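You operate a simulated robot arm through the tools that you are given. There is no shell and no other tool. Be economical: measure what you need, move in short steps, check, and stop when the job is done.

You are at the controls of a simulated two-armed robot. One attempt, no reset.

Task
On the left part of the left bench, fold the rag in half.

It is judged by the outcome, as a careful person would: the job done as asked, and still so three seconds after it is handed in. It fails if anything else is knocked over, pushed out of place, dropped, spilled or broken. Flat cloth is picked up by pressing the open fingertips on it (5 to 10 N) and closing them slowly along it; thin cloth reads only 2 to 8 mm in the jaws.

Robot
Two 7-joint arms with two-finger grippers on one trunk, on a base that drives. Base frame: it is fixed to the floor where the robot stands at the start and does not move with it; the origin is under the middle of the robot, x ahead of it, y to its left, z up; the surface under the hand at the start is at about z = 81. Lengths are in cm, angles in rad, forces in N, time in s.
The left shoulder is at the start at [6, 12.3, 94.5], the right one opposite. With the tool pointing down near the work surface each hand reaches from about 36 to 80 cm from the robot's upright axis, wherever it stands, measured 20 degrees to its own side. Places, roughly: left part of the left bench [80, 20, 80]. Payload 1.47 kg a hand.
The tool frame of a hand sits at the grasp point between the pads (the TCP): z along the fingers, y along the line on which they close. The tips reach 1.6 cm beyond it. The gripper opens to 8.7 cm. The gripper's body begins 5.5 cm behind the TCP.
Orientation is that of the tool frame in the base frame, as a unit quaternion [x, y, z, w]. With the fingers straight down and closing along the base's y, the tool's x points along the base's -x, its y along +y and its z along -z.

Tools
- The arms move only by the tool move_arm. It takes "left_steps", "right_steps" or both (then of equal length, played together; a hand with none holds still); each is a list of rows, each a list of 7 numbers: the opening, from 0 (shut) to 1 (fully open), then the shift along the tool's x, y, z in cm, then the turn, a rotation vector about the tool's x, y, z in rad. In form: [[gripper, tx, ty, tz, wx, wy, wz], ...]. A call has 1 to 20 rows; each row is the pose to reach, as a shift and turn from the pose commanded when the call began, along the tool's axes at that moment. Rows are played at 5 a second. More than 5 cm and 0.15 rad between two rows, or a gripper value outside its range, and nothing of the call is played. A pose out of reach is approached as far as the arm can. The call stops where the force on the tool passes 40 N (or 10 N more than at its start, if that is more) or the arm is blocked; 0.2 s more then pass. The fingers move at their own pace (about 15.3 cm/s each) and stop on an object; they squeeze with about 28 N. The grip force told is the motor's: it shows also when the fingers shut on nothing. Time passes only in rows, and 0.2 s behind the last, so rows that repeat a pose let the fingers close. It gives the time, the measured TCP pose, the force on the tool (base axes), the opening and the grip force at its end, in the units of the frame above (readings bear some noise), with the torque about the TCP (base axes, N m) and any sound that the robot's microphone picked up.
- Cameras (640 x 400 px; columns grow to the right, rows downward): "scene" is now at [8.6, -0.26, 149.94]; the picture's right is [-0.02, -1.00, 0.00], its down [-0.76, 0.01, -0.65] and it looks along [0.65, -0.01, -0.76] (base axes); focal length 254 px, centre (320, 200). "left" rides on the left gripper at [7.3, -1.2, -9] in its tool frame; the picture's right is [0.16, 0.99, 0.00], its down [-0.72, 0.12, -0.68] and it looks along [-0.67, 0.11, 0.73] (tool axes); focal length 247 px, centre (320, 200). "right" rides on the right gripper at [7.3, 1.2, -9] in its tool frame; the picture's right is [-0.16, 0.99, 0.00], its down [-0.72, -0.12, -0.68] and it looks along [-0.67, -0.11, 0.73] (tool axes); focal length 247 px, centre (320, 200). There is no depth. A picture from a camera that has moved, and an enlarged one, comes with that camera's place and axes in the base frame and with its lens.
- camera(camera): a new picture of that camera. The clock stands still meanwhile.
- raise_lower(by): slides the trunk up (or, below 0, down) by that many cm; the arms and the scene camera ride with it, the base frame stays. It gives what a move gives, with no picture.
- roll_base(legs): drives the robot by 1 to 6 legs, each [ahead, left, turn to the left] in cm, cm and rad, along the robot's own axes; the way and the turn of a leg run together, so that a leg with both is an arc; at most 150 cm and 3.142 rad a leg. The arms and the cameras ride along, it lands a little off, and it stops where it bumps. It gives what a move gives.
- aim_head(pan, tilt): turns the head with the scene camera to pan (to the left, within 2.094 rad either way) and tilt (down, from -0.506 to 1.204), counted from straight ahead of the robot. It gives what a move gives.
- zoom(camera, box): a new picture of the part [left, top, right, bottom] of that camera's present view, enlarged. The clock stands still meanwhile.
- finish_job(): hands the job in; it is judged then, once.

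Go step by step. Nothing tells you exact positions but the pictures and the camera data: compare them with the known pose of the tool, close in by small moves and look again before you grip or let go. The budget is 120 turns and 88 pictures, counting those below and the enlarged ones. Unless the task says otherwise, let go and move clear before handing in, and close with one line.

The tools are called after "Emit:" by a JSON object that holds its "method" and its "body". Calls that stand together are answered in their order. move_arm: Moves the arms, as the interface text tells. Its arguments: {"type":"object","properties":{"left_steps":{"type":"array","items":{"type":"array","items":{"type":"number"}}},"right_steps":{"type":"array","items":{"type":"array","items":{"type":"number"}}}},"required":[]} The other tools are called the same way: raise_lower (by) slides the trunk up or down; roll_base (legs) drives the base; aim_head (pan, tilt) turns the head that bears the scene camera; camera (camera) takes a picture; zoom (camera, box) takes an enlarged picture of a part of a camera's view; finish_job () hands the job in.

At the start:

```text
time: 0.0
left_tcp_pos: [51.59, 18.03, 103.95]
left_orientation: [0.001, 1.0, 0.0, 0.0]
left_contact_force: [-0.2, 0.1, 0.9]
left_moment: [-0.04, -0.04, 0.01]
left_width: 8.7
left_grasp_force: 0.1
right_tcp_pos: [43.13, -17.33, 104.82]
right_orientation: [-0.001, 1.0, 0.0, 0.0]
right_contact_force: [-0.3, -0.5, -0.6]
right_moment: [0.0, -0.03, 0.0]
right_width: 8.72
right_grasp_force: 0.1
trunk travel left (down, up): [-10.0, 13.0]
robot x, y, heading: [0.11, -0.25, -0.001]
head pan, tilt: [-0.017, 0.864]
```

scene: 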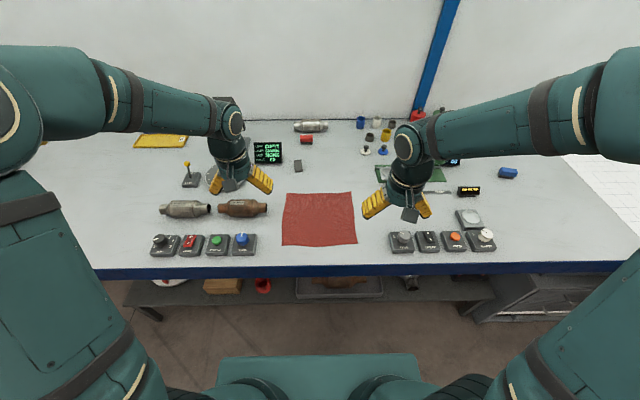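
right: 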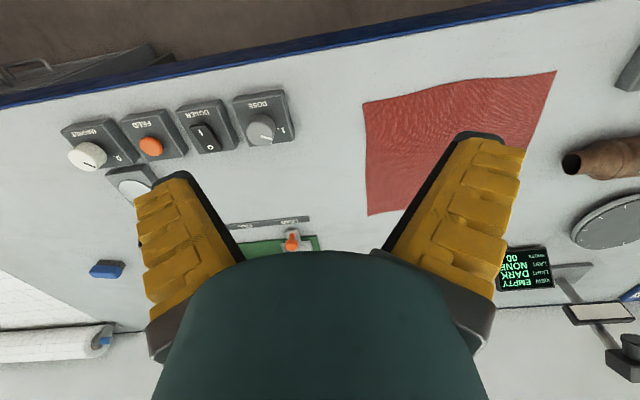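
left: 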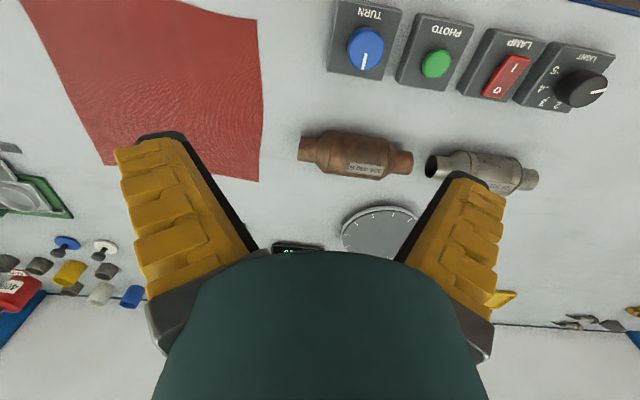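

The red rag lies flat at about x 49–71, y −12.5 to 11, with control boxes either side of it. I plan to fold its near edge over to the far edge with both hands. First I'll turn both grippers so they close along x and hover them over the two near corners.

Emit:
{"method": "move_arm", "body": {"left_steps": [[1, -0.08, -0.83, 1, 0, 0, 0.131], [1, -0.15, -1.67, 2, 0, 0, 0.262], [1, -0.23, -2.5, 3, 0, 0, 0.393], [1, -0.3, -3.33, 4, 0, 0, 0.524], [1, -0.38, -4.17, 5, 0, 0, 0.654], [0.6, -0.45, -5, 6, 0, 0, 0.785], [0.6, -0.53, -5.83, 7, 0, 0, 0.916], [0.6, -0.6, -6.67, 8, 0, 0, 1.047], [0.6, -0.68, -7.5, 9, 0, 0, 1.178], [0.6, -0.75, -8.33, 10, 0, 0, 1.309], [0.5, -0.83, -9.17, 11, 0, 0, 1.44], [0.5, -0.9, -10, 12, 0, 0, 1.571], [0.5, -0.9, -10, 12, 0, 0, 1.571]], "right_steps": [[1, -0.78, 0.78, 1, 0, 0, -0.131], [1, -1.57, 1.55, 2, 0, 0, -0.262], [1, -2.35, 2.33, 3, 0, 0, -0.393], [1, -3.13, 3.1, 4, 0, 0, -0.524], [1, -3.92, 3.88, 5, 0, 0, -0.654], [0.6, -4.7, 4.65, 6, 0, 0, -0.785], [0.6, -5.48, 5.43, 7, 0, 0, -0.916], [0.6, -6.27, 6.2, 8, 0, 0, -1.047], [0.6, -7.05, 6.98, 9, 0, 0, -1.178], [0.6, -7.83, 7.75, 10, 0, 0, -1.309], [0.5, -8.62, 8.53, 11, 0, 0, -1.44], [0.5, -9.4, 9.3, 12.9, 0, 0, -1.571], [0.5, -9.4, 9.3, 12.9, 0, 0, -1.571]]}}

Emit:
{"method": "camera", "body": {"camera": "scene"}}

Emit:
{"method": "camera", "body": {"camera": "left"}}

Emit:
{"method": "camera", "body": {"camera": "right"}}

```text
time: 2.8
left_tcp_pos: [52.59, 8.02, 92.04]
left_orientation: [0.707, 0.707, 0.0, 0.0]
left_contact_force: [-1.3, -0.4, 0.0]
left_moment: [-0.01, 0.02, -0.02]
left_width: 4.89
left_grasp_force: 4.0
right_tcp_pos: [52.4, -8.02, 92.1]
right_orientation: [0.708, -0.707, 0.0, 0.0]
right_contact_force: [-0.4, -0.4, -0.5]
right_moment: [-0.01, 0.0, 0.0]
right_width: 4.9
right_grasp_force: 4.0
trunk travel left (down, up): [-10.0, 13.0]
robot x, y, heading: [0.11, 0.09, 0.005]
head pan, tilt: [-0.017, 0.864]
```

```text
84 pictures are left
camera scene: at [8.55, -0.26, 149.94], right [-0.02, -1.0, 0.0], down [-0.76, 0.01, -0.65], along [0.65, -0.01, -0.76], focal length 254 px, centre (320, 200)
```

scene: 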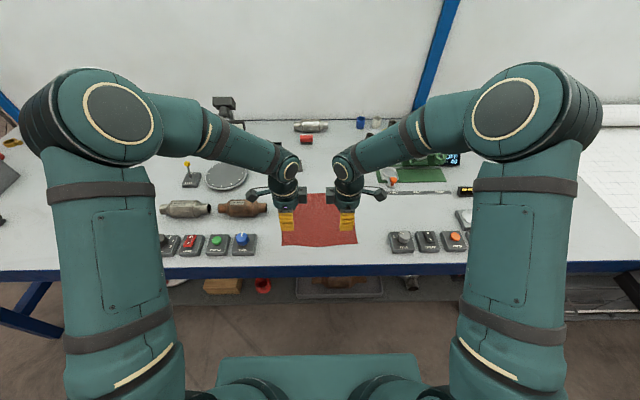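

```text
83 pictures are left
camera left: at [51.6, 15.27, 101.05], right [0.99, 0.16, 0.0], down [0.11, -0.72, 0.68], along [0.11, -0.67, -0.73], focal length 247 px, centre (320, 200)
```

left: 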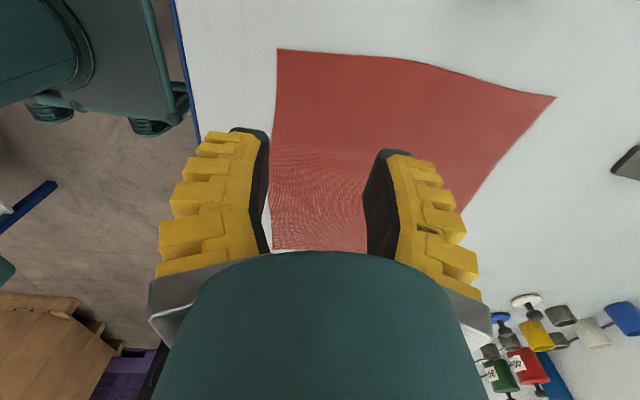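

```text
82 pictures are left
camera right: at [51.18, -15.42, 100.94], right [-0.99, 0.16, 0.0], down [0.11, 0.72, 0.68], along [0.11, 0.67, -0.73], focal length 247 px, centre (320, 200)
```

right: 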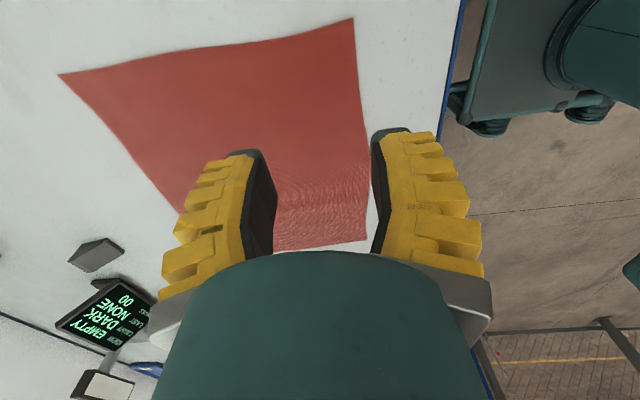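

The near edge is at x≈49.5, with corners at y≈10.8 and −12.8. I'll narrow the openings and bring the tips just above the near edge close to each corner.

Emit:
{"method": "move_arm", "body": {"left_steps": [[0.4, 0.8, -0.15, 4, 0, 0, 0], [0.4, 0.8, -0.15, 7, 0, 0, 0], [0.4, 0.8, -0.15, 8.5, 0, 0, 0], [0.4, 0.8, -0.15, 8.5, 0, 0, 0]], "right_steps": [[0.4, 2.6, 0, 4, 0, 0, 0], [0.4, 2.6, 0, 7, 0, 0, 0], [0.4, 2.6, 0, 8.6, 0, 0, 0], [0.4, 2.6, 0, 8.6, 0, 0, 0]]}}

Emit:
{"method": "camera", "body": {"camera": "left"}}

Emit:
{"method": "camera", "body": {"camera": "right"}}

Emit:
{"method": "zoom", "body": {"camera": "scene", "box": [240, 170, 400, 270]}}

```text
time: 3.8
left_tcp_pos: [52.36, 8.78, 83.68]
left_orientation: [0.707, 0.707, 0.0, 0.0]
left_contact_force: [-0.6, 0.3, 0.5]
left_moment: [0.02, -0.01, -0.01]
left_width: 4.09
left_grasp_force: 4.3
right_tcp_pos: [52.27, -10.67, 83.64]
right_orientation: [0.707, -0.707, 0.0, 0.0]
right_contact_force: [0.5, 0.3, 0.1]
right_moment: [-0.01, 0.0, 0.01]
right_width: 4.06
right_grasp_force: 4.3
trunk travel left (down, up): [-10.0, 13.0]
robot x, y, heading: [0.07, 0.03, -0.005]
head pan, tilt: [-0.017, 0.864]
```

```text
81 pictures are left
camera left: at [51.26, 15.99, 92.57], right [0.99, 0.16, 0.0], down [0.11, -0.72, 0.68], along [0.11, -0.67, -0.73], focal length 247 px, centre (320, 200)
```

left: 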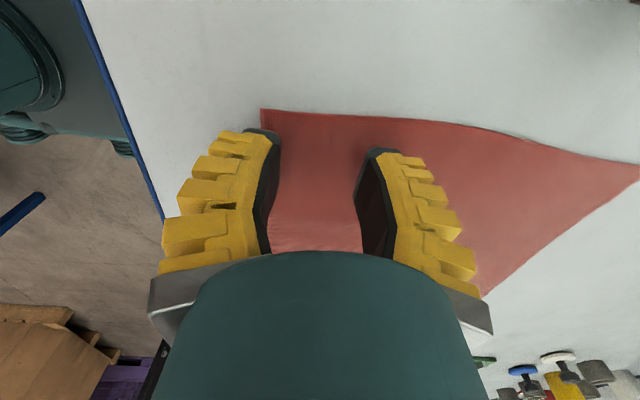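

```text
80 pictures are left
camera right: at [51.03, -18.1, 92.39], right [-0.99, 0.16, 0.0], down [0.12, 0.72, 0.68], along [0.11, 0.67, -0.73], focal length 247 px, centre (320, 200)
```

right: 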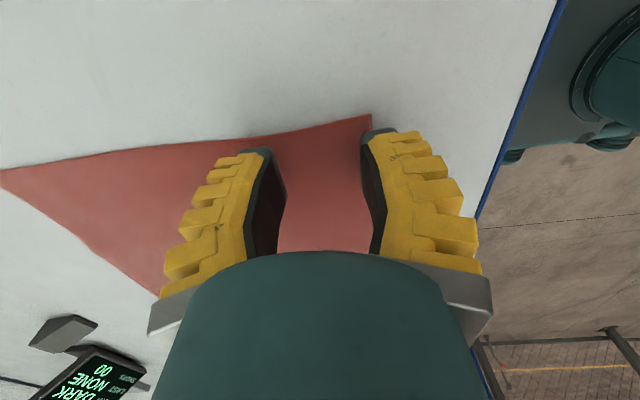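

```text
4.00 times, centred on (320, 220) of scene
camera zoom: at [8.56, -0.25, 149.94], right [-0.02, -1.0, 0.0], down [-0.76, 0.01, -0.65], along [0.65, -0.01, -0.76], focal length 1016 px, centre (320, 120)
```

zoom: 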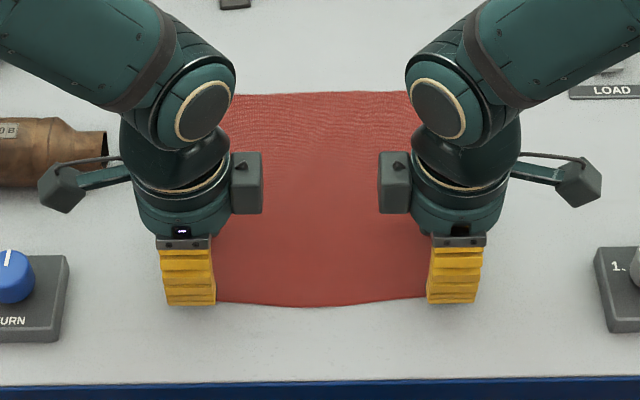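

Fingers are right at the near edge. I'll shift 0.9 cm inward and lower gently while watching the force.

Emit:
{"method": "move_arm", "body": {"left_steps": [[0.42, 0, 0.9, 0, 0, 0, 0], [0.42, 0, 0.9, 0.4, 0, 0, 0], [0.42, 0, 0.9, 0.7, 0, 0, 0], [0.42, 0, 0.9, 1.0, 0, 0, 0]], "right_steps": [[0.42, 0, -0.9, 0, 0, 0, 0], [0.42, 0, -0.9, 0.4, 0, 0, 0], [0.42, 0, -0.9, 0.7, 0, 0, 0], [0.42, 0, -0.9, 1.0, 0, 0, 0]]}}

```text
time: 4.8
left_tcp_pos: [53.43, 9.01, 82.76]
left_orientation: [0.707, 0.708, 0.002, 0.003]
left_contact_force: [-0.4, -0.3, 10.5]
left_moment: [0.01, 0.06, -0.02]
left_width: 2.57
left_grasp_force: 7.5
right_tcp_pos: [53.27, -10.77, 82.52]
right_orientation: [0.707, -0.707, 0.001, -0.001]
right_contact_force: [0.0, 0.6, 16.3]
right_moment: [-0.07, 0.07, 0.01]
right_width: 3.94
right_grasp_force: 8.1
trunk travel left (down, up): [-10.0, 13.0]
robot x, y, heading: [0.44, 0.24, 0.001]
head pan, tilt: [-0.017, 0.864]
```

Both hands are in contact (10 and 16 N), and the left jaws have closed a bit further than commanded. I'll look before going on.

Emit:
{"method": "camera", "body": {"camera": "left"}}

Emit:
{"method": "camera", "body": {"camera": "right"}}

```text
78 pictures are left
camera left: at [52.2, 16.15, 91.63], right [0.99, 0.16, 0.0], down [0.11, -0.72, 0.68], along [0.11, -0.67, -0.73], focal length 247 px, centre (320, 200)
```

left: 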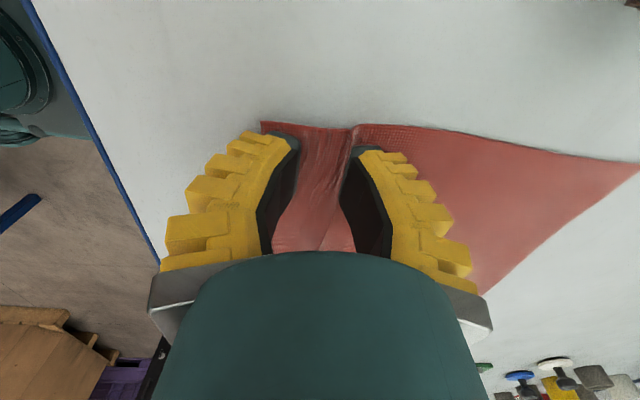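

```text
77 pictures are left
camera right: at [52.02, -18.14, 91.54], right [-0.99, 0.16, 0.0], down [0.11, 0.72, 0.68], along [0.11, 0.67, -0.73], focal length 247 px, centre (320, 200)
```

right: 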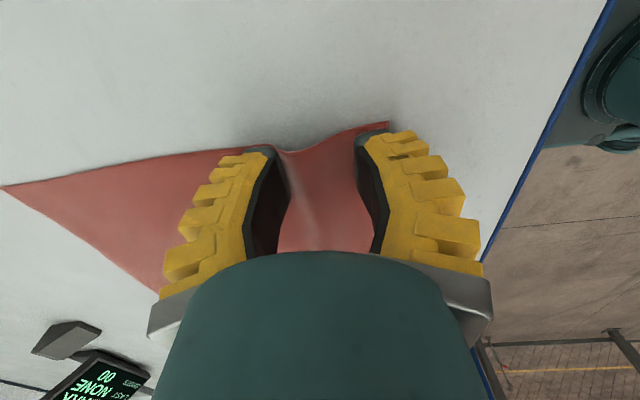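

A ridge is already rising between the fingers, so I'll ease the right hand slightly and close both slowly.

Emit:
{"method": "move_arm", "body": {"left_steps": [[0.25, 0, 0, 0, 0, 0, 0], [0.2, 0, 0, 0, 0, 0, 0], [0.15, 0, 0, 0, 0, 0, 0], [0.1, 0, 0, 0, 0, 0, 0], [0.05, 0, 0, 0, 0, 0, 0], [0, 0, 0, 0, 0, 0, 0], [0, 0, 0, 0, 0, 0, 0], [0, 0, 0, 0, 0, 0, 0]], "right_steps": [[0.35, 0, 0, -0.15, 0, 0, 0], [0.28, 0, 0, -0.15, 0, 0, 0], [0.22, 0, 0, -0.15, 0, 0, 0], [0.16, 0, 0, -0.15, 0, 0, 0], [0.1, 0, 0, -0.15, 0, 0, 0], [0.05, 0, 0, -0.15, 0, 0, 0], [0, 0, 0, -0.15, 0, 0, 0], [0, 0, 0, -0.15, 0, 0, 0]]}}

Emit:
{"method": "camera", "body": {"camera": "left"}}

Emit:
{"method": "camera", "body": {"camera": "right"}}

```text
time: 6.6
left_tcp_pos: [53.3, 8.94, 82.57]
left_orientation: [0.707, 0.707, 0.0, 0.001]
left_contact_force: [1.6, -0.8, 9.5]
left_moment: [0.02, 0.04, 0.0]
left_width: 0.0
left_grasp_force: 21.8
right_tcp_pos: [53.38, -10.73, 82.65]
right_orientation: [-0.707, 0.707, -0.001, 0.0]
right_contact_force: [0.0, 0.0, -0.1]
right_moment: [-0.02, 0.0, 0.0]
right_width: 0.01
right_grasp_force: 27.5
trunk travel left (down, up): [-10.0, 13.0]
robot x, y, heading: [0.09, 0.23, 0.001]
head pan, tilt: [-0.017, 0.864]
```

```text
76 pictures are left
camera left: at [52.2, 16.16, 91.51], right [0.99, 0.16, 0.0], down [0.11, -0.72, 0.68], along [0.11, -0.67, -0.73], focal length 247 px, centre (320, 200)
```

left: 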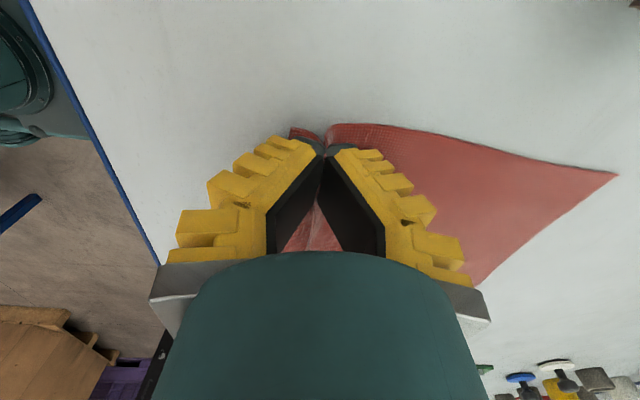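

```text
75 pictures are left
camera right: at [52.03, -18.1, 91.59], right [-0.99, 0.16, 0.0], down [0.11, 0.72, 0.68], along [0.11, 0.67, -0.73], focal length 247 px, centre (320, 200)
```

right: 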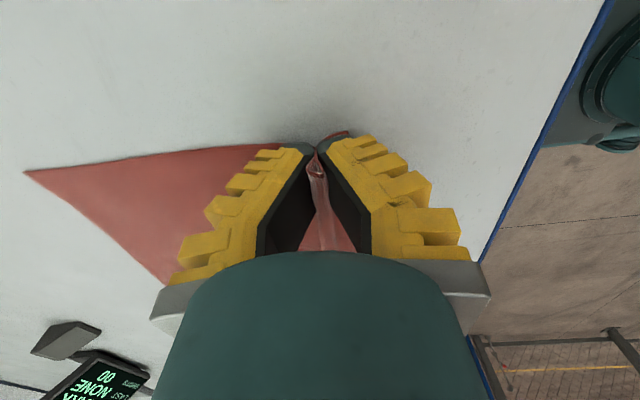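

The jaws read zero, so the grip is doubtful although the picture shows cloth between the tips. I'll lift 3 cm to test it.

Emit:
{"method": "move_arm", "body": {"left_steps": [[0, 0, 0, -1, 0, 0, 0], [0, 0, 0, -2, 0, 0, 0], [0, 0, 0, -3, 0, 0, 0]], "right_steps": [[0, 0, 0, -1, 0, 0, 0], [0, 0, 0, -2, 0, 0, 0], [0, 0, 0, -3, 0, 0, 0]]}}

Emit:
{"method": "camera", "body": {"camera": "left"}}

Emit:
{"method": "camera", "body": {"camera": "right"}}

```text
time: 7.4
left_tcp_pos: [53.18, 8.95, 85.43]
left_orientation: [0.707, 0.708, 0.0, 0.001]
left_contact_force: [0.1, 0.4, 0.6]
left_moment: [0.02, -0.02, 0.02]
left_width: 0.0
left_grasp_force: 30.1
right_tcp_pos: [53.23, -10.76, 85.68]
right_orientation: [-0.707, 0.707, 0.0, 0.0]
right_contact_force: [-1.4, 0.0, -0.1]
right_moment: [0.01, -0.01, 0.02]
right_width: 0.0
right_grasp_force: 30.0
trunk travel left (down, up): [-10.0, 13.0]
robot x, y, heading: [0.1, -0.14, 0.005]
head pan, tilt: [-0.017, 0.864]
```

```text
74 pictures are left
camera left: at [52.15, 16.23, 94.45], right [0.99, 0.16, 0.0], down [0.12, -0.72, 0.68], along [0.11, -0.67, -0.73], focal length 247 px, centre (320, 200)
```

left: 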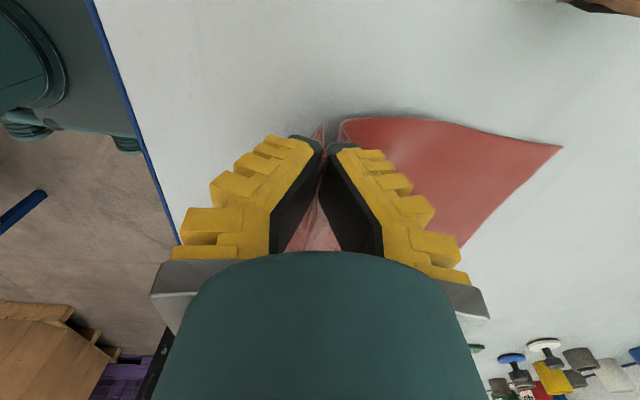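

```text
73 pictures are left
camera right: at [52.09, -18.18, 94.52], right [-0.99, 0.16, 0.0], down [0.12, 0.72, 0.68], along [0.11, 0.67, -0.73], focal length 247 px, centre (320, 200)
```

right: 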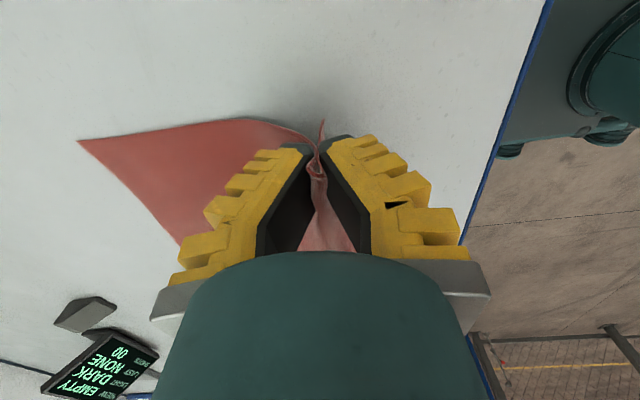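

Both corners are held and lifting. But there is a tail of cloth outside the near finger, which would end up tucked under after the fold. I'll lay it back down, open slowly to spread it, and regrip right at the edge.

Emit:
{"method": "move_arm", "body": {"left_steps": [[0, 0, 0, 1, 0, 0, 0], [0, 0, 0, 2, 0, 0, 0], [0, 0, 0, 2.8, 0, 0, 0], [0.1, 0, 0, 2.9, 0, 0, 0], [0.2, 0, 0, 2.9, 0, 0, 0], [0.3, 0, 0, 2.9, 0, 0, 0], [0.4, 0, 0, 2.9, 0, 0, 0], [0.5, 0, 0, 2.9, 0, 0, 0], [0.55, 0, 0, 2.9, 0, 0, 0], [0.6, 0, 0, 2, 0, 0, 0], [0.6, 0, 0, -2, 0, 0, 0], [0.6, 0, 0, -6, 0, 0, 0]], "right_steps": [[0, 0, 0, 1, 0, 0, 0], [0, 0, 0, 2, 0, 0, 0], [0, 0, 0, 2.9, 0, 0, 0], [0.1, 0, 0, 3.05, 0, 0, 0], [0.2, 0, 0, 3.05, 0, 0, 0], [0.3, 0, 0, 3.05, 0, 0, 0], [0.4, 0, 0, 3.05, 0, 0, 0], [0.5, 0, 0, 3.05, 0, 0, 0], [0.55, 0, 0, 3.05, 0, 0, 0], [0.6, 0, 0, 2, 0, 0, 0], [0.6, 0, 0, -2, 0, 0, 0], [0.6, 0, 0, -6, 0, 0, 0]]}}

Emit:
{"method": "camera", "body": {"camera": "left"}}

Emit:
{"method": "camera", "body": {"camera": "right"}}

```text
time: 10.0
left_tcp_pos: [53.18, 8.68, 91.52]
left_orientation: [0.707, 0.707, 0.0, 0.0]
left_contact_force: [0.2, 0.7, 0.3]
left_moment: [-0.02, 0.01, -0.01]
left_width: 5.72
left_grasp_force: 3.6
right_tcp_pos: [53.4, -10.67, 91.56]
right_orientation: [0.707, -0.707, -0.001, 0.0]
right_contact_force: [-0.2, 0.4, 1.0]
right_moment: [0.02, 0.0, 0.01]
right_width: 5.74
right_grasp_force: 3.5
trunk travel left (down, up): [-10.0, 13.0]
robot x, y, heading: [-0.08, -0.18, 0.001]
head pan, tilt: [-0.017, 0.864]
```

```text
72 pictures are left
camera left: at [52.19, 15.87, 100.57], right [0.99, 0.16, 0.0], down [0.12, -0.72, 0.68], along [0.11, -0.67, -0.73], focal length 247 px, centre (320, 200)
```

left: 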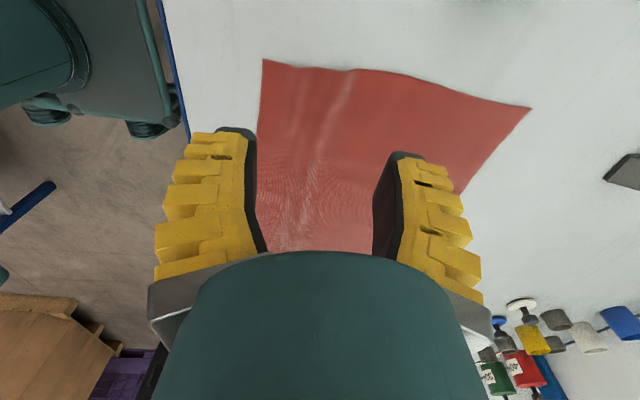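

```text
71 pictures are left
camera right: at [52.08, -18.23, 100.47], right [-0.99, 0.16, 0.0], down [0.12, 0.72, 0.68], along [0.11, 0.67, -0.73], focal length 247 px, centre (320, 200)
```

right: 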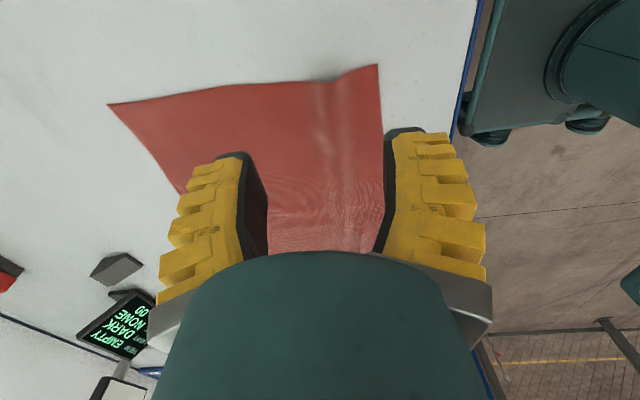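

The cloth spread back flat, with its near edge at x≈48.9. Now I'll place the near fingers just outside the edge and the far fingers about 2 cm inside.

Emit:
{"method": "move_arm", "body": {"left_steps": [[0.4, 0.2, -3.3, 2, 0, 0, 0], [0.3, 0.2, -3.3, 5, 0, 0, 0], [0.3, 0.2, -3.3, 7, 0, 0, 0], [0.3, 0.2, -3.3, 8.2, 0, 0, 0], [0.3, 0.2, -3.3, 8.2, 0, 0, 0]], "right_steps": [[0.4, 0, 3.5, 2, 0, 0, 0], [0.3, 0, 3.5, 5, 0, 0, 0], [0.3, 0, 3.5, 7, 0, 0, 0], [0.3, 0, 3.5, 8.2, 0, 0, 0], [0.3, 0, 3.5, 8.2, 0, 0, 0]]}}

Emit:
{"method": "camera", "body": {"camera": "left"}}

Emit:
{"method": "camera", "body": {"camera": "right"}}

```text
time: 11.2
left_tcp_pos: [50.1, 8.95, 83.25]
left_orientation: [0.707, 0.707, 0.0, 0.0]
left_contact_force: [-0.3, 0.0, -0.5]
left_moment: [-0.01, 0.01, 0.01]
left_width: 3.23
left_grasp_force: 5.0
right_tcp_pos: [49.89, -10.71, 83.38]
right_orientation: [-0.707, 0.707, 0.001, 0.001]
right_contact_force: [-0.5, 0.3, 0.0]
right_moment: [-0.02, -0.01, -0.02]
right_width: 3.24
right_grasp_force: 5.2
trunk travel left (down, up): [-10.0, 13.0]
robot x, y, heading: [0.2, 0.22, 0.004]
head pan, tilt: [-0.017, 0.864]
```

```text
70 pictures are left
camera left: at [49.04, 16.14, 92.28], right [0.99, 0.16, 0.0], down [0.12, -0.72, 0.68], along [0.11, -0.67, -0.73], focal length 247 px, centre (320, 200)
```

left: 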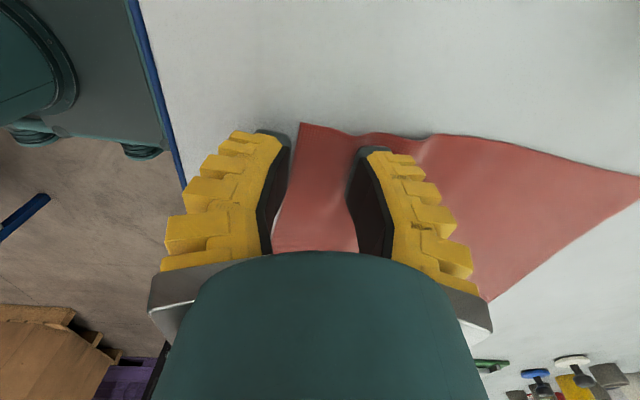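

```text
69 pictures are left
camera right: at [48.62, -18.14, 92.23], right [-0.99, 0.16, 0.0], down [0.12, 0.72, 0.68], along [0.11, 0.67, -0.73], focal length 247 px, centre (320, 200)
```

right: 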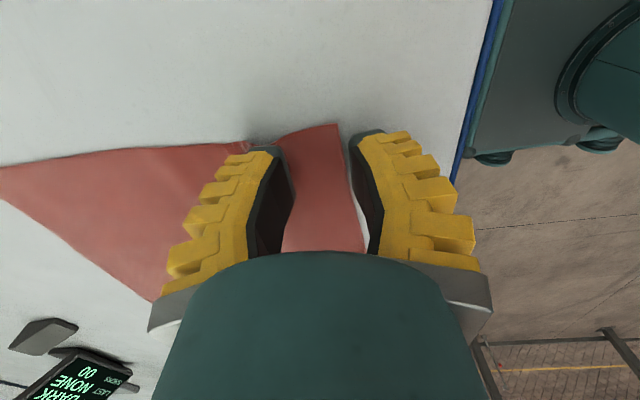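

The edge is just inside the near fingers, as wanted. I'll lower to contact and close slowly.

Emit:
{"method": "move_arm", "body": {"left_steps": [[0.3, 0, 0, 0.4, 0, 0, 0], [0.3, 0, 0, 0.75, 0, 0, 0], [0.26, 0, 0, 0.8, 0, 0, 0], [0.22, 0, 0, 0.8, 0, 0, 0], [0.18, 0, 0, 0.8, 0, 0, 0], [0.14, 0, 0, 0.8, 0, 0, 0], [0.1, 0, 0, 0.8, 0, 0, 0], [0.05, 0, 0, 0.8, 0, 0, 0], [0, 0, 0, 0.8, 0, 0, 0], [0, 0, 0, 0.8, 0, 0, 0], [0, 0, 0, 0.8, 0, 0, 0]], "right_steps": [[0.3, 0, 0, 0.4, 0, 0, 0], [0.3, 0, 0, 0.8, 0, 0, 0], [0.26, 0, 0, 0.85, 0, 0, 0], [0.22, 0, 0, 0.85, 0, 0, 0], [0.18, 0, 0, 0.85, 0, 0, 0], [0.14, 0, 0, 0.85, 0, 0, 0], [0.1, 0, 0, 0.85, 0, 0, 0], [0.05, 0, 0, 0.85, 0, 0, 0], [0, 0, 0, 0.85, 0, 0, 0], [0, 0, 0, 0.85, 0, 0, 0], [0, 0, 0, 0.85, 0, 0, 0]]}}

Emit:
{"method": "camera", "body": {"camera": "left"}}

Emit:
{"method": "camera", "body": {"camera": "right"}}

```text
time: 13.6
left_tcp_pos: [50.02, 9.16, 82.59]
left_orientation: [0.707, 0.707, 0.002, 0.0]
left_contact_force: [2.2, -0.4, 10.1]
left_moment: [0.02, 0.0, -0.01]
left_width: 0.01
left_grasp_force: 28.6
right_tcp_pos: [49.94, -10.69, 82.6]
right_orientation: [0.707, -0.707, 0.001, -0.001]
right_contact_force: [-0.3, -0.3, 9.8]
right_moment: [0.01, -0.01, 0.03]
right_width: 0.0
right_grasp_force: 27.6
trunk travel left (down, up): [-10.0, 13.0]
robot x, y, heading: [0.01, -0.38, 0.006]
head pan, tilt: [-0.017, 0.864]
```

```text
68 pictures are left
camera left: at [48.94, 16.24, 91.54], right [0.99, 0.16, 0.0], down [0.11, -0.72, 0.68], along [0.11, -0.67, -0.73], focal length 247 px, centre (320, 200)
```

left: 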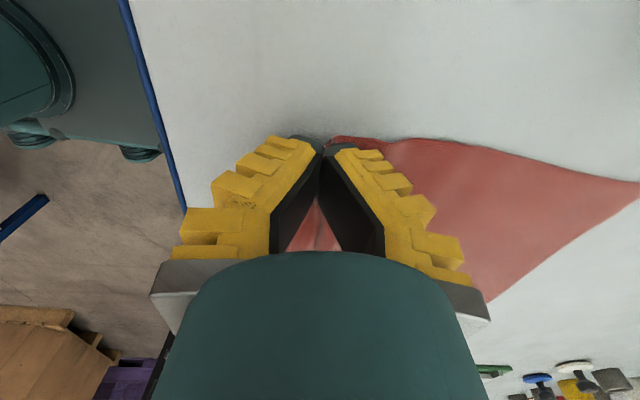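

```text
67 pictures are left
camera right: at [48.65, -18.09, 91.45], right [-0.99, 0.16, 0.0], down [0.11, 0.72, 0.68], along [0.11, 0.67, -0.73], focal length 247 px, centre (320, 200)
```

right: 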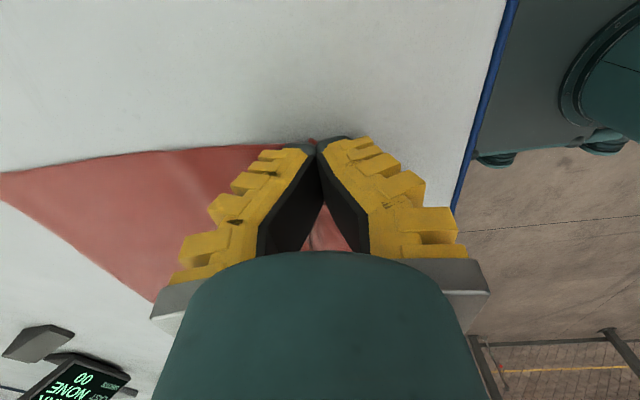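

It looks pinched exactly at the edge with no tail. I'll lift 4 cm to test the hold.

Emit:
{"method": "move_arm", "body": {"left_steps": [[0, 0, 0.3, -1, 0, 0, 0], [0, 0, 0.6, -2, 0, 0, 0], [0, 0, 1, -3, 0, 0, 0], [0, 0, 1.4, -4, 0, 0, 0]], "right_steps": [[0, 0, -0.3, -1, 0, 0, 0], [0, 0, -0.6, -2, 0, 0, 0], [0, 0, -1, -3, 0, 0, 0], [0, 0, -1.4, -4, 0, 0, 0]]}}

Emit:
{"method": "camera", "body": {"camera": "left"}}

Emit:
{"method": "camera", "body": {"camera": "right"}}

```text
time: 14.6
left_tcp_pos: [51.44, 9.06, 86.57]
left_orientation: [0.708, 0.707, 0.0, -0.001]
left_contact_force: [-0.6, 0.2, -0.2]
left_moment: [0.02, 0.0, -0.01]
left_width: 0.01
left_grasp_force: 28.2
right_tcp_pos: [51.48, -10.7, 86.46]
right_orientation: [0.707, -0.707, 0.0, 0.0]
right_contact_force: [0.5, 0.2, 0.2]
right_moment: [-0.04, 0.02, 0.02]
right_width: 0.0
right_grasp_force: 27.3
trunk travel left (down, up): [-10.0, 13.0]
robot x, y, heading: [0.0, -0.06, 0.001]
head pan, tilt: [-0.017, 0.864]
```

```text
66 pictures are left
camera left: at [50.32, 16.26, 95.46], right [0.99, 0.16, 0.0], down [0.12, -0.72, 0.68], along [0.11, -0.67, -0.73], focal length 247 px, centre (320, 200)
```

left: 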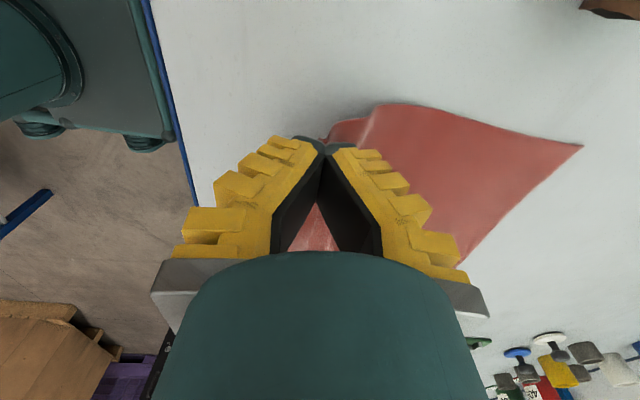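

```text
65 pictures are left
camera right: at [50.15, -18.11, 95.35], right [-0.99, 0.16, 0.0], down [0.12, 0.72, 0.68], along [0.11, 0.67, -0.73], focal length 247 px, centre (320, 200)
```

right: 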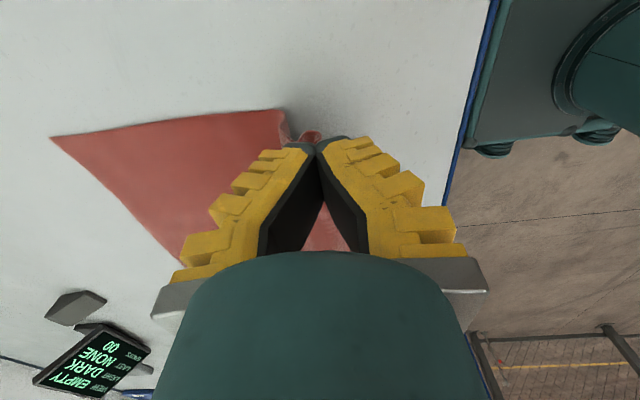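

Both corners hold. Now I'll carry the edge in an arc about the fold line (x≈60.2) towards the far edge, stopping just above the cloth.

Emit:
{"method": "move_arm", "body": {"left_steps": [[0, 0, 0.7, -1.4, 0, 0, 0], [0, 0, 1.4, -2.6, 0, 0, 0], [0, 0, 2.6, -3.8, 0, 0, 0], [0, 0, 4, -4.7, 0, 0, 0], [0, 0, 5.5, -5.4, 0, 0, 0], [0, 0, 7.1, -5.9, 0, 0, 0], [0, 0, 8.8, -6, 0, 0, 0], [0, 0, 10.5, -5.9, 0, 0, 0], [0, 0, 12.1, -5.4, 0, 0, 0], [0, 0, 13.6, -4.7, 0, 0, 0], [0, 0, 15, -3.8, 0, 0, 0], [0, 0, 16.2, -2.6, 0, 0, 0], [0, 0, 17, -1.1, 0, 0, 0], [0, 0, 17.6, 0.3, 0, 0, 0], [0, 0, 18.3, 1.7, 0, 0, 0], [0, 0, 18.8, 2.8, 0, 0, 0], [0, 0, 18.8, 2.8, 0, 0, 0]], "right_steps": [[0, 0, -0.7, -1.4, 0, 0, 0], [0, 0, -1.4, -2.6, 0, 0, 0], [0, 0, -2.6, -3.8, 0, 0, 0], [0, 0, -4, -4.7, 0, 0, 0], [0, 0, -5.5, -5.4, 0, 0, 0], [0, 0, -7.1, -5.9, 0, 0, 0], [0, 0, -8.8, -6, 0, 0, 0], [0, 0, -10.5, -5.9, 0, 0, 0], [0, 0, -12.1, -5.4, 0, 0, 0], [0, 0, -13.6, -4.7, 0, 0, 0], [0, 0, -15, -3.8, 0, 0, 0], [0, 0, -16.2, -2.6, 0, 0, 0], [0, 0, -17, -1.1, 0, 0, 0], [0, 0, -17.6, 0.3, 0, 0, 0], [0, 0, -18.3, 1.7, 0, 0, 0], [0, 0, -18.8, 2.8, 0, 0, 0], [0, 0, -18.8, 2.8, 0, 0, 0]]}}

Emit:
{"method": "camera", "body": {"camera": "left"}}

Emit:
{"method": "camera", "body": {"camera": "right"}}

Emit:
{"method": "zoom", "body": {"camera": "scene", "box": [240, 150, 400, 250]}}

```text
time: 18.2
left_tcp_pos: [70.12, 9.02, 83.6]
left_orientation: [0.708, 0.707, 0.0, -0.001]
left_contact_force: [-0.4, 1.1, 0.0]
left_moment: [-0.02, 0.0, -0.02]
left_width: 0.0
left_grasp_force: 28.0
right_tcp_pos: [70.03, -10.72, 83.85]
right_orientation: [0.707, -0.707, 0.0, 0.0]
right_contact_force: [0.1, -0.9, 0.6]
right_moment: [0.03, 0.01, -0.01]
right_width: 0.0
right_grasp_force: 27.9
trunk travel left (down, up): [-10.0, 13.0]
robot x, y, heading: [0.07, -0.21, 0.002]
head pan, tilt: [-0.017, 0.864]
```

```text
64 pictures are left
camera left: at [69.16, 16.18, 92.55], right [0.99, 0.16, 0.0], down [0.12, -0.72, 0.68], along [0.11, -0.67, -0.73], focal length 247 px, centre (320, 200)
```

left: 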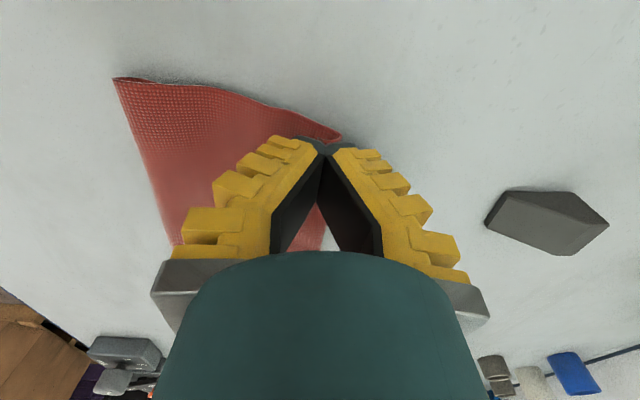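

```text
63 pictures are left
camera right: at [68.74, -18.15, 92.68], right [-0.99, 0.16, 0.0], down [0.12, 0.72, 0.68], along [0.11, 0.67, -0.73], focal length 247 px, centre (320, 200)
```

right: 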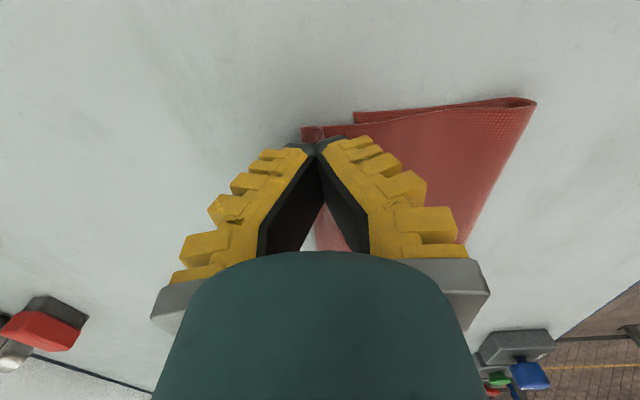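

```text
4.00 times, centred on (320, 200) of scene
camera zoom: at [8.58, -0.26, 149.94], right [-0.02, -1.0, 0.0], down [-0.76, 0.01, -0.65], along [0.65, -0.01, -0.76], focal length 1016 px, centre (320, 200)
```

zoom: 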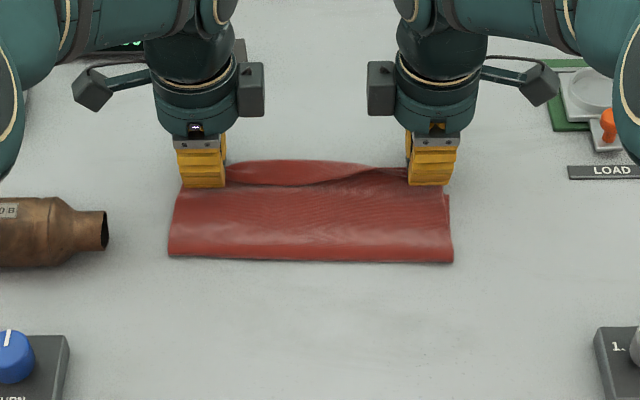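

The fold is well formed, but the bottom far edge has crept to x≈68.3, so I'll move the held edge back about 2.4 cm to line up. Then I'll lower and open slowly.

Emit:
{"method": "move_arm", "body": {"left_steps": [[0, 0, -0.8, -0.3, 0, 0, 0], [0, 0, -1.6, -0.3, 0, 0, 0], [0, 0, -2.4, 0, 0, 0, 0], [0, 0, -2.4, 0.4, 0, 0, 0], [0, 0, -2.4, 0.6, 0, 0, 0], [0.05, 0, -2.4, 0.6, 0, 0, 0], [0.1, 0, -2.4, 0.6, 0, 0, 0], [0.15, 0, -2.4, 0.6, 0, 0, 0], [0.2, 0, -2.4, 0.6, 0, 0, 0], [0.25, 0, -2.4, 0.6, 0, 0, 0], [0.3, 0, -2.4, 0.3, 0, 0, 0], [0.35, 0, -2.4, -1, 0, 0, 0], [0.4, 0, -2.4, -3, 0, 0, 0], [0.4, 0, -2.4, -6, 0, 0, 0], [0.4, 0, -2.4, -9, 0, 0, 0]], "right_steps": [[0, 0, 0.8, -0.3, 0, 0, 0], [0, 0, 1.6, -0.3, 0, 0, 0], [0, 0, 2.4, 0, 0, 0, 0], [0, 0, 2.4, 0.5, 0, 0, 0], [0, 0, 2.4, 0.8, 0, 0, 0], [0.05, 0, 2.4, 0.8, 0, 0, 0], [0.1, 0, 2.4, 0.8, 0, 0, 0], [0.15, 0, 2.4, 0.8, 0, 0, 0], [0.2, 0, 2.4, 0.8, 0, 0, 0], [0.25, 0, 2.4, 0.8, 0, 0, 0], [0.3, 0, 2.4, 0.5, 0, 0, 0], [0.35, 0, 2.4, -1, 0, 0, 0], [0.4, 0, 2.4, -3, 0, 0, 0], [0.4, 0, 2.4, -6, 0, 0, 0], [0.4, 0, 2.4, -9, 0, 0, 0]]}}

Emit:
{"method": "camera", "body": {"camera": "left"}}

Emit:
{"method": "camera", "body": {"camera": "right"}}

Emit:
{"method": "zoom", "body": {"camera": "scene", "box": [240, 150, 400, 250]}}

```text
time: 21.4
left_tcp_pos: [67.83, 9.02, 92.72]
left_orientation: [0.707, 0.707, 0.001, 0.0]
left_contact_force: [0.0, 0.6, 0.0]
left_moment: [0.01, 0.0, 0.01]
left_width: 4.07
left_grasp_force: 4.3
right_tcp_pos: [67.57, -10.6, 92.68]
right_orientation: [0.707, -0.707, -0.001, 0.0]
right_contact_force: [0.4, 0.3, 0.2]
right_moment: [0.02, -0.01, -0.01]
right_width: 4.07
right_grasp_force: 4.2
trunk travel left (down, up): [-10.0, 13.0]
robot x, y, heading: [0.06, 0.57, -0.004]
head pan, tilt: [-0.017, 0.864]
```

```text
61 pictures are left
camera left: at [66.71, 16.22, 101.66], right [0.99, 0.16, 0.0], down [0.12, -0.72, 0.68], along [0.11, -0.67, -0.73], focal length 247 px, centre (320, 200)
```

left: 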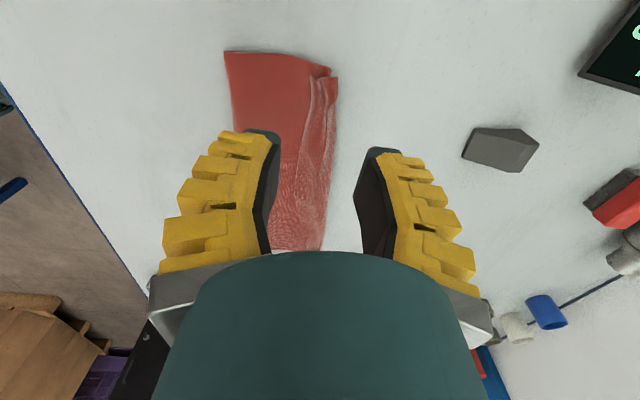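

```text
60 pictures are left
camera right: at [66.36, -18.07, 101.66], right [-0.99, 0.16, 0.0], down [0.11, 0.72, 0.68], along [0.11, 0.67, -0.73], focal length 247 px, centre (320, 200)
```

right: 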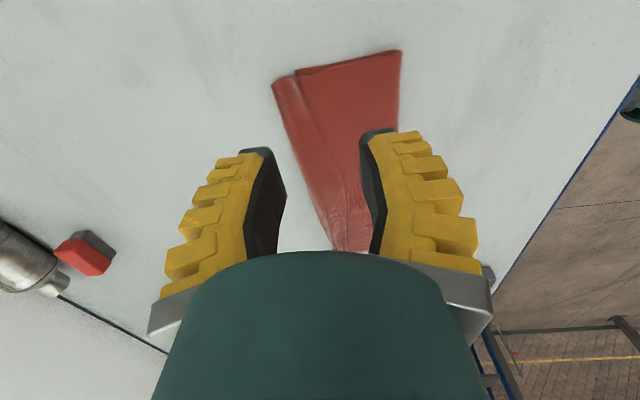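

```text
4.00 times, centred on (320, 200) of scene
camera zoom: at [8.51, -0.26, 149.95], right [-0.02, -1.0, 0.0], down [-0.76, 0.01, -0.65], along [0.65, -0.01, -0.76], focal length 1016 px, centre (320, 200)
```

zoom: 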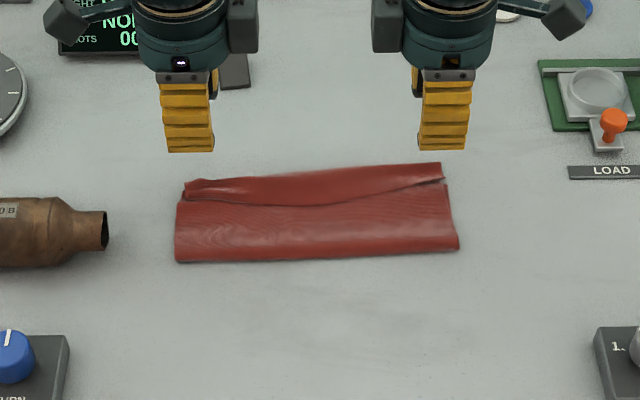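

The rag is folded, spanning about x 60 to 70.4, with a strip or crease along the far side. I'll back the hands off upward and look closely.

Emit:
{"method": "move_arm", "body": {"left_steps": [[0.4, 1, -2, -3, 0, 0, 0], [0.4, 2, -4, -6, 0, 0, 0], [0.4, 4, -6, -8, 0, 0, 0]], "right_steps": [[0.4, 1, 2, -3, 0, 0, 0], [0.4, 2, 4, -6, 0, 0, 0], [0.4, 4, 6, -8, 0, 0, 0]]}}

Emit:
{"method": "zoom", "body": {"camera": "left", "box": [220, 30, 420, 155]}}

Emit:
{"method": "zoom", "body": {"camera": "right", "box": [220, 30, 420, 155]}}

Emit:
{"method": "zoom", "body": {"camera": "scene", "box": [276, 180, 364, 235]}}

```text
time: 22.2
left_tcp_pos: [61.38, 13.03, 100.61]
left_orientation: [0.707, 0.707, 0.0, 0.001]
left_contact_force: [-0.4, -0.9, 0.2]
left_moment: [0.05, -0.03, 0.02]
left_width: 4.07
left_grasp_force: 4.6
right_tcp_pos: [61.33, -14.65, 100.73]
right_orientation: [0.707, -0.707, 0.001, -0.001]
right_contact_force: [-1.1, 0.3, 0.2]
right_moment: [0.01, 0.0, 0.01]
right_width: 4.1
right_grasp_force: 3.6
trunk travel left (down, up): [-10.0, 13.0]
robot x, y, heading: [-0.1, -0.21, 0.0]
head pan, tilt: [-0.017, 0.864]
```

```text
3.20 times, centred on (320, 92) of left
camera zoom: at [60.34, 20.29, 109.71], right [0.99, 0.16, 0.0], down [0.11, -0.72, 0.68], along [0.11, -0.67, -0.73], focal length 790 px, centre (320, 544)
```

zoom: 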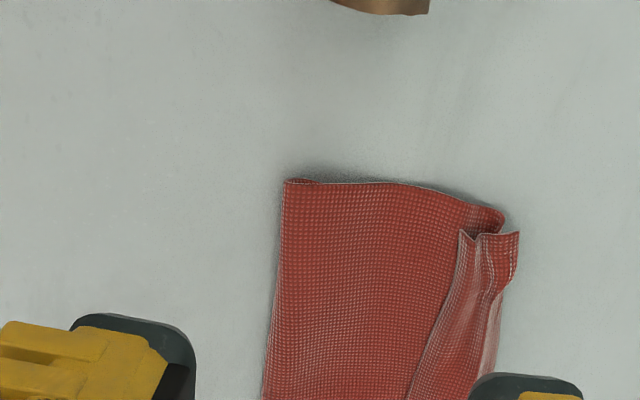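

```text
3.20 times, centred on (320, 92) of right
camera zoom: at [60.09, -22.08, 109.54], right [-0.99, 0.16, 0.0], down [0.11, 0.72, 0.68], along [0.11, 0.67, -0.73], focal length 790 px, centre (320, 544)
```

zoom: 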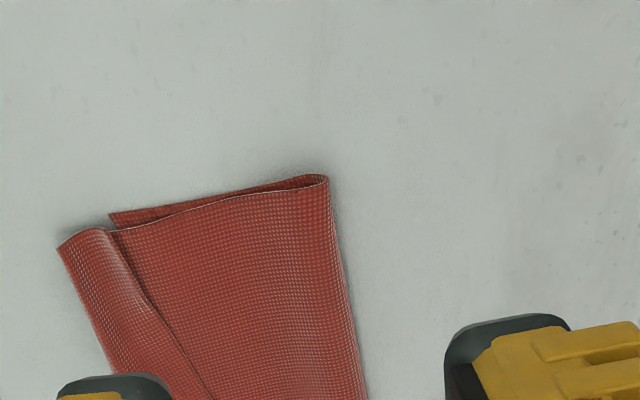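

```text
7.27 times, centred on (320, 208) of scene
camera zoom: at [8.37, -0.28, 149.96], right [-0.02, -1.0, 0.0], down [-0.76, 0.01, -0.65], along [0.65, -0.01, -0.76], focal length 1847 px, centre (320, 146)
```

zoom: 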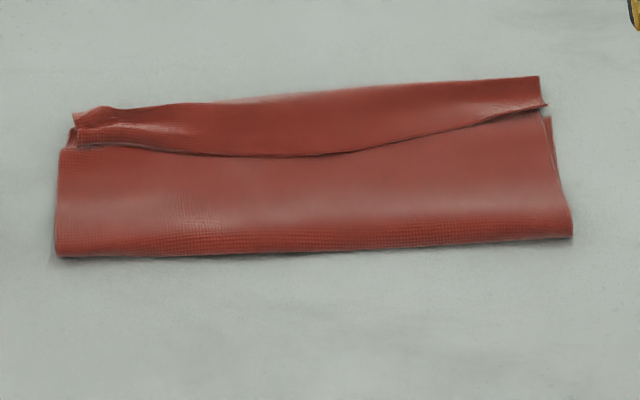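

The edge has doubled back as a 2–2.5 cm flap because I moved the hands back while it was down, so the fold isn't at half yet. I'll regrip the flap edge on both sides (left x≈66.3, right x≈68.1), lift, and lay it again, so I'm hovering there first.

Emit:
{"method": "move_arm", "body": {"left_steps": [[0.3, -2, 3, 4, 0, 0, 0], [0.1, -4.2, 5.4, 8, 0, 0, 0], [0.1, -4.2, 5.4, 12, 0, 0, 0], [0.1, -4.2, 5.4, 14.5, 0, 0, 0], [0.1, -4.2, 5.4, 15.4, 0, 0, 0], [0.1, -4.2, 5.4, 15.4, 0, 0, 0]], "right_steps": [[0.3, -2, -3, 4, 0, 0, 0], [0.1, -4.3, -7.3, 8, 0, 0, 0], [0.1, -4.3, -7.3, 12, 0, 0, 0], [0.1, -4.3, -7.3, 14.5, 0, 0, 0], [0.1, -4.3, -7.3, 15.5, 0, 0, 0], [0.1, -4.3, -7.3, 15.5, 0, 0, 0]]}}

Emit:
{"method": "zoom", "body": {"camera": "left", "box": [160, 60, 480, 260]}}

Emit:
{"method": "zoom", "body": {"camera": "right", "box": [160, 60, 480, 260]}}

Emit:
{"method": "zoom", "body": {"camera": "scene", "box": [276, 170, 364, 225]}}

```text
refused: row 1 steps farther than a row can; nothing moved
```

```text
2.00 times, centred on (320, 160) of left
camera zoom: at [60.34, 20.29, 109.71], right [0.99, 0.16, 0.0], down [0.11, -0.72, 0.68], along [0.11, -0.67, -0.73], focal length 494 px, centre (320, 280)
```

zoom: 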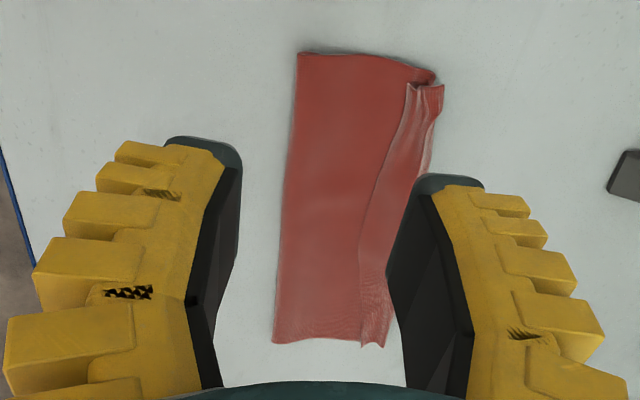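

```text
2.00 times, centred on (320, 160) of right
camera zoom: at [60.09, -22.08, 109.54], right [-0.99, 0.16, 0.0], down [0.11, 0.72, 0.68], along [0.11, 0.67, -0.73], focal length 494 px, centre (320, 280)
```

zoom: 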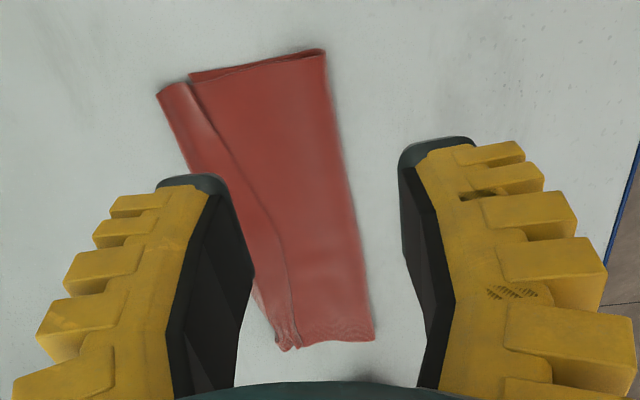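

```text
7.27 times, centred on (320, 198) of scene
camera zoom: at [8.37, -0.28, 149.96], right [-0.02, -1.0, 0.0], down [-0.76, 0.01, -0.65], along [0.65, -0.01, -0.76], focal length 1847 px, centre (320, 218)
```

zoom: 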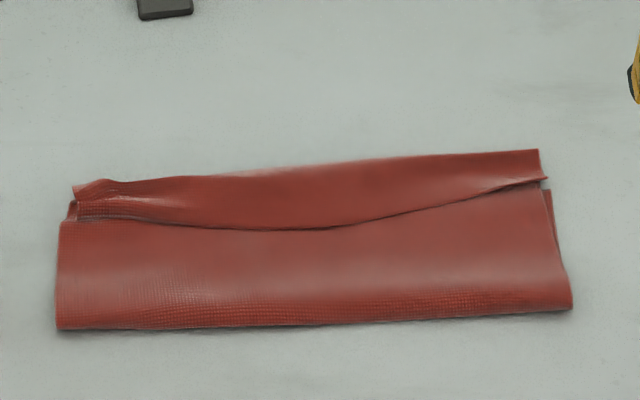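

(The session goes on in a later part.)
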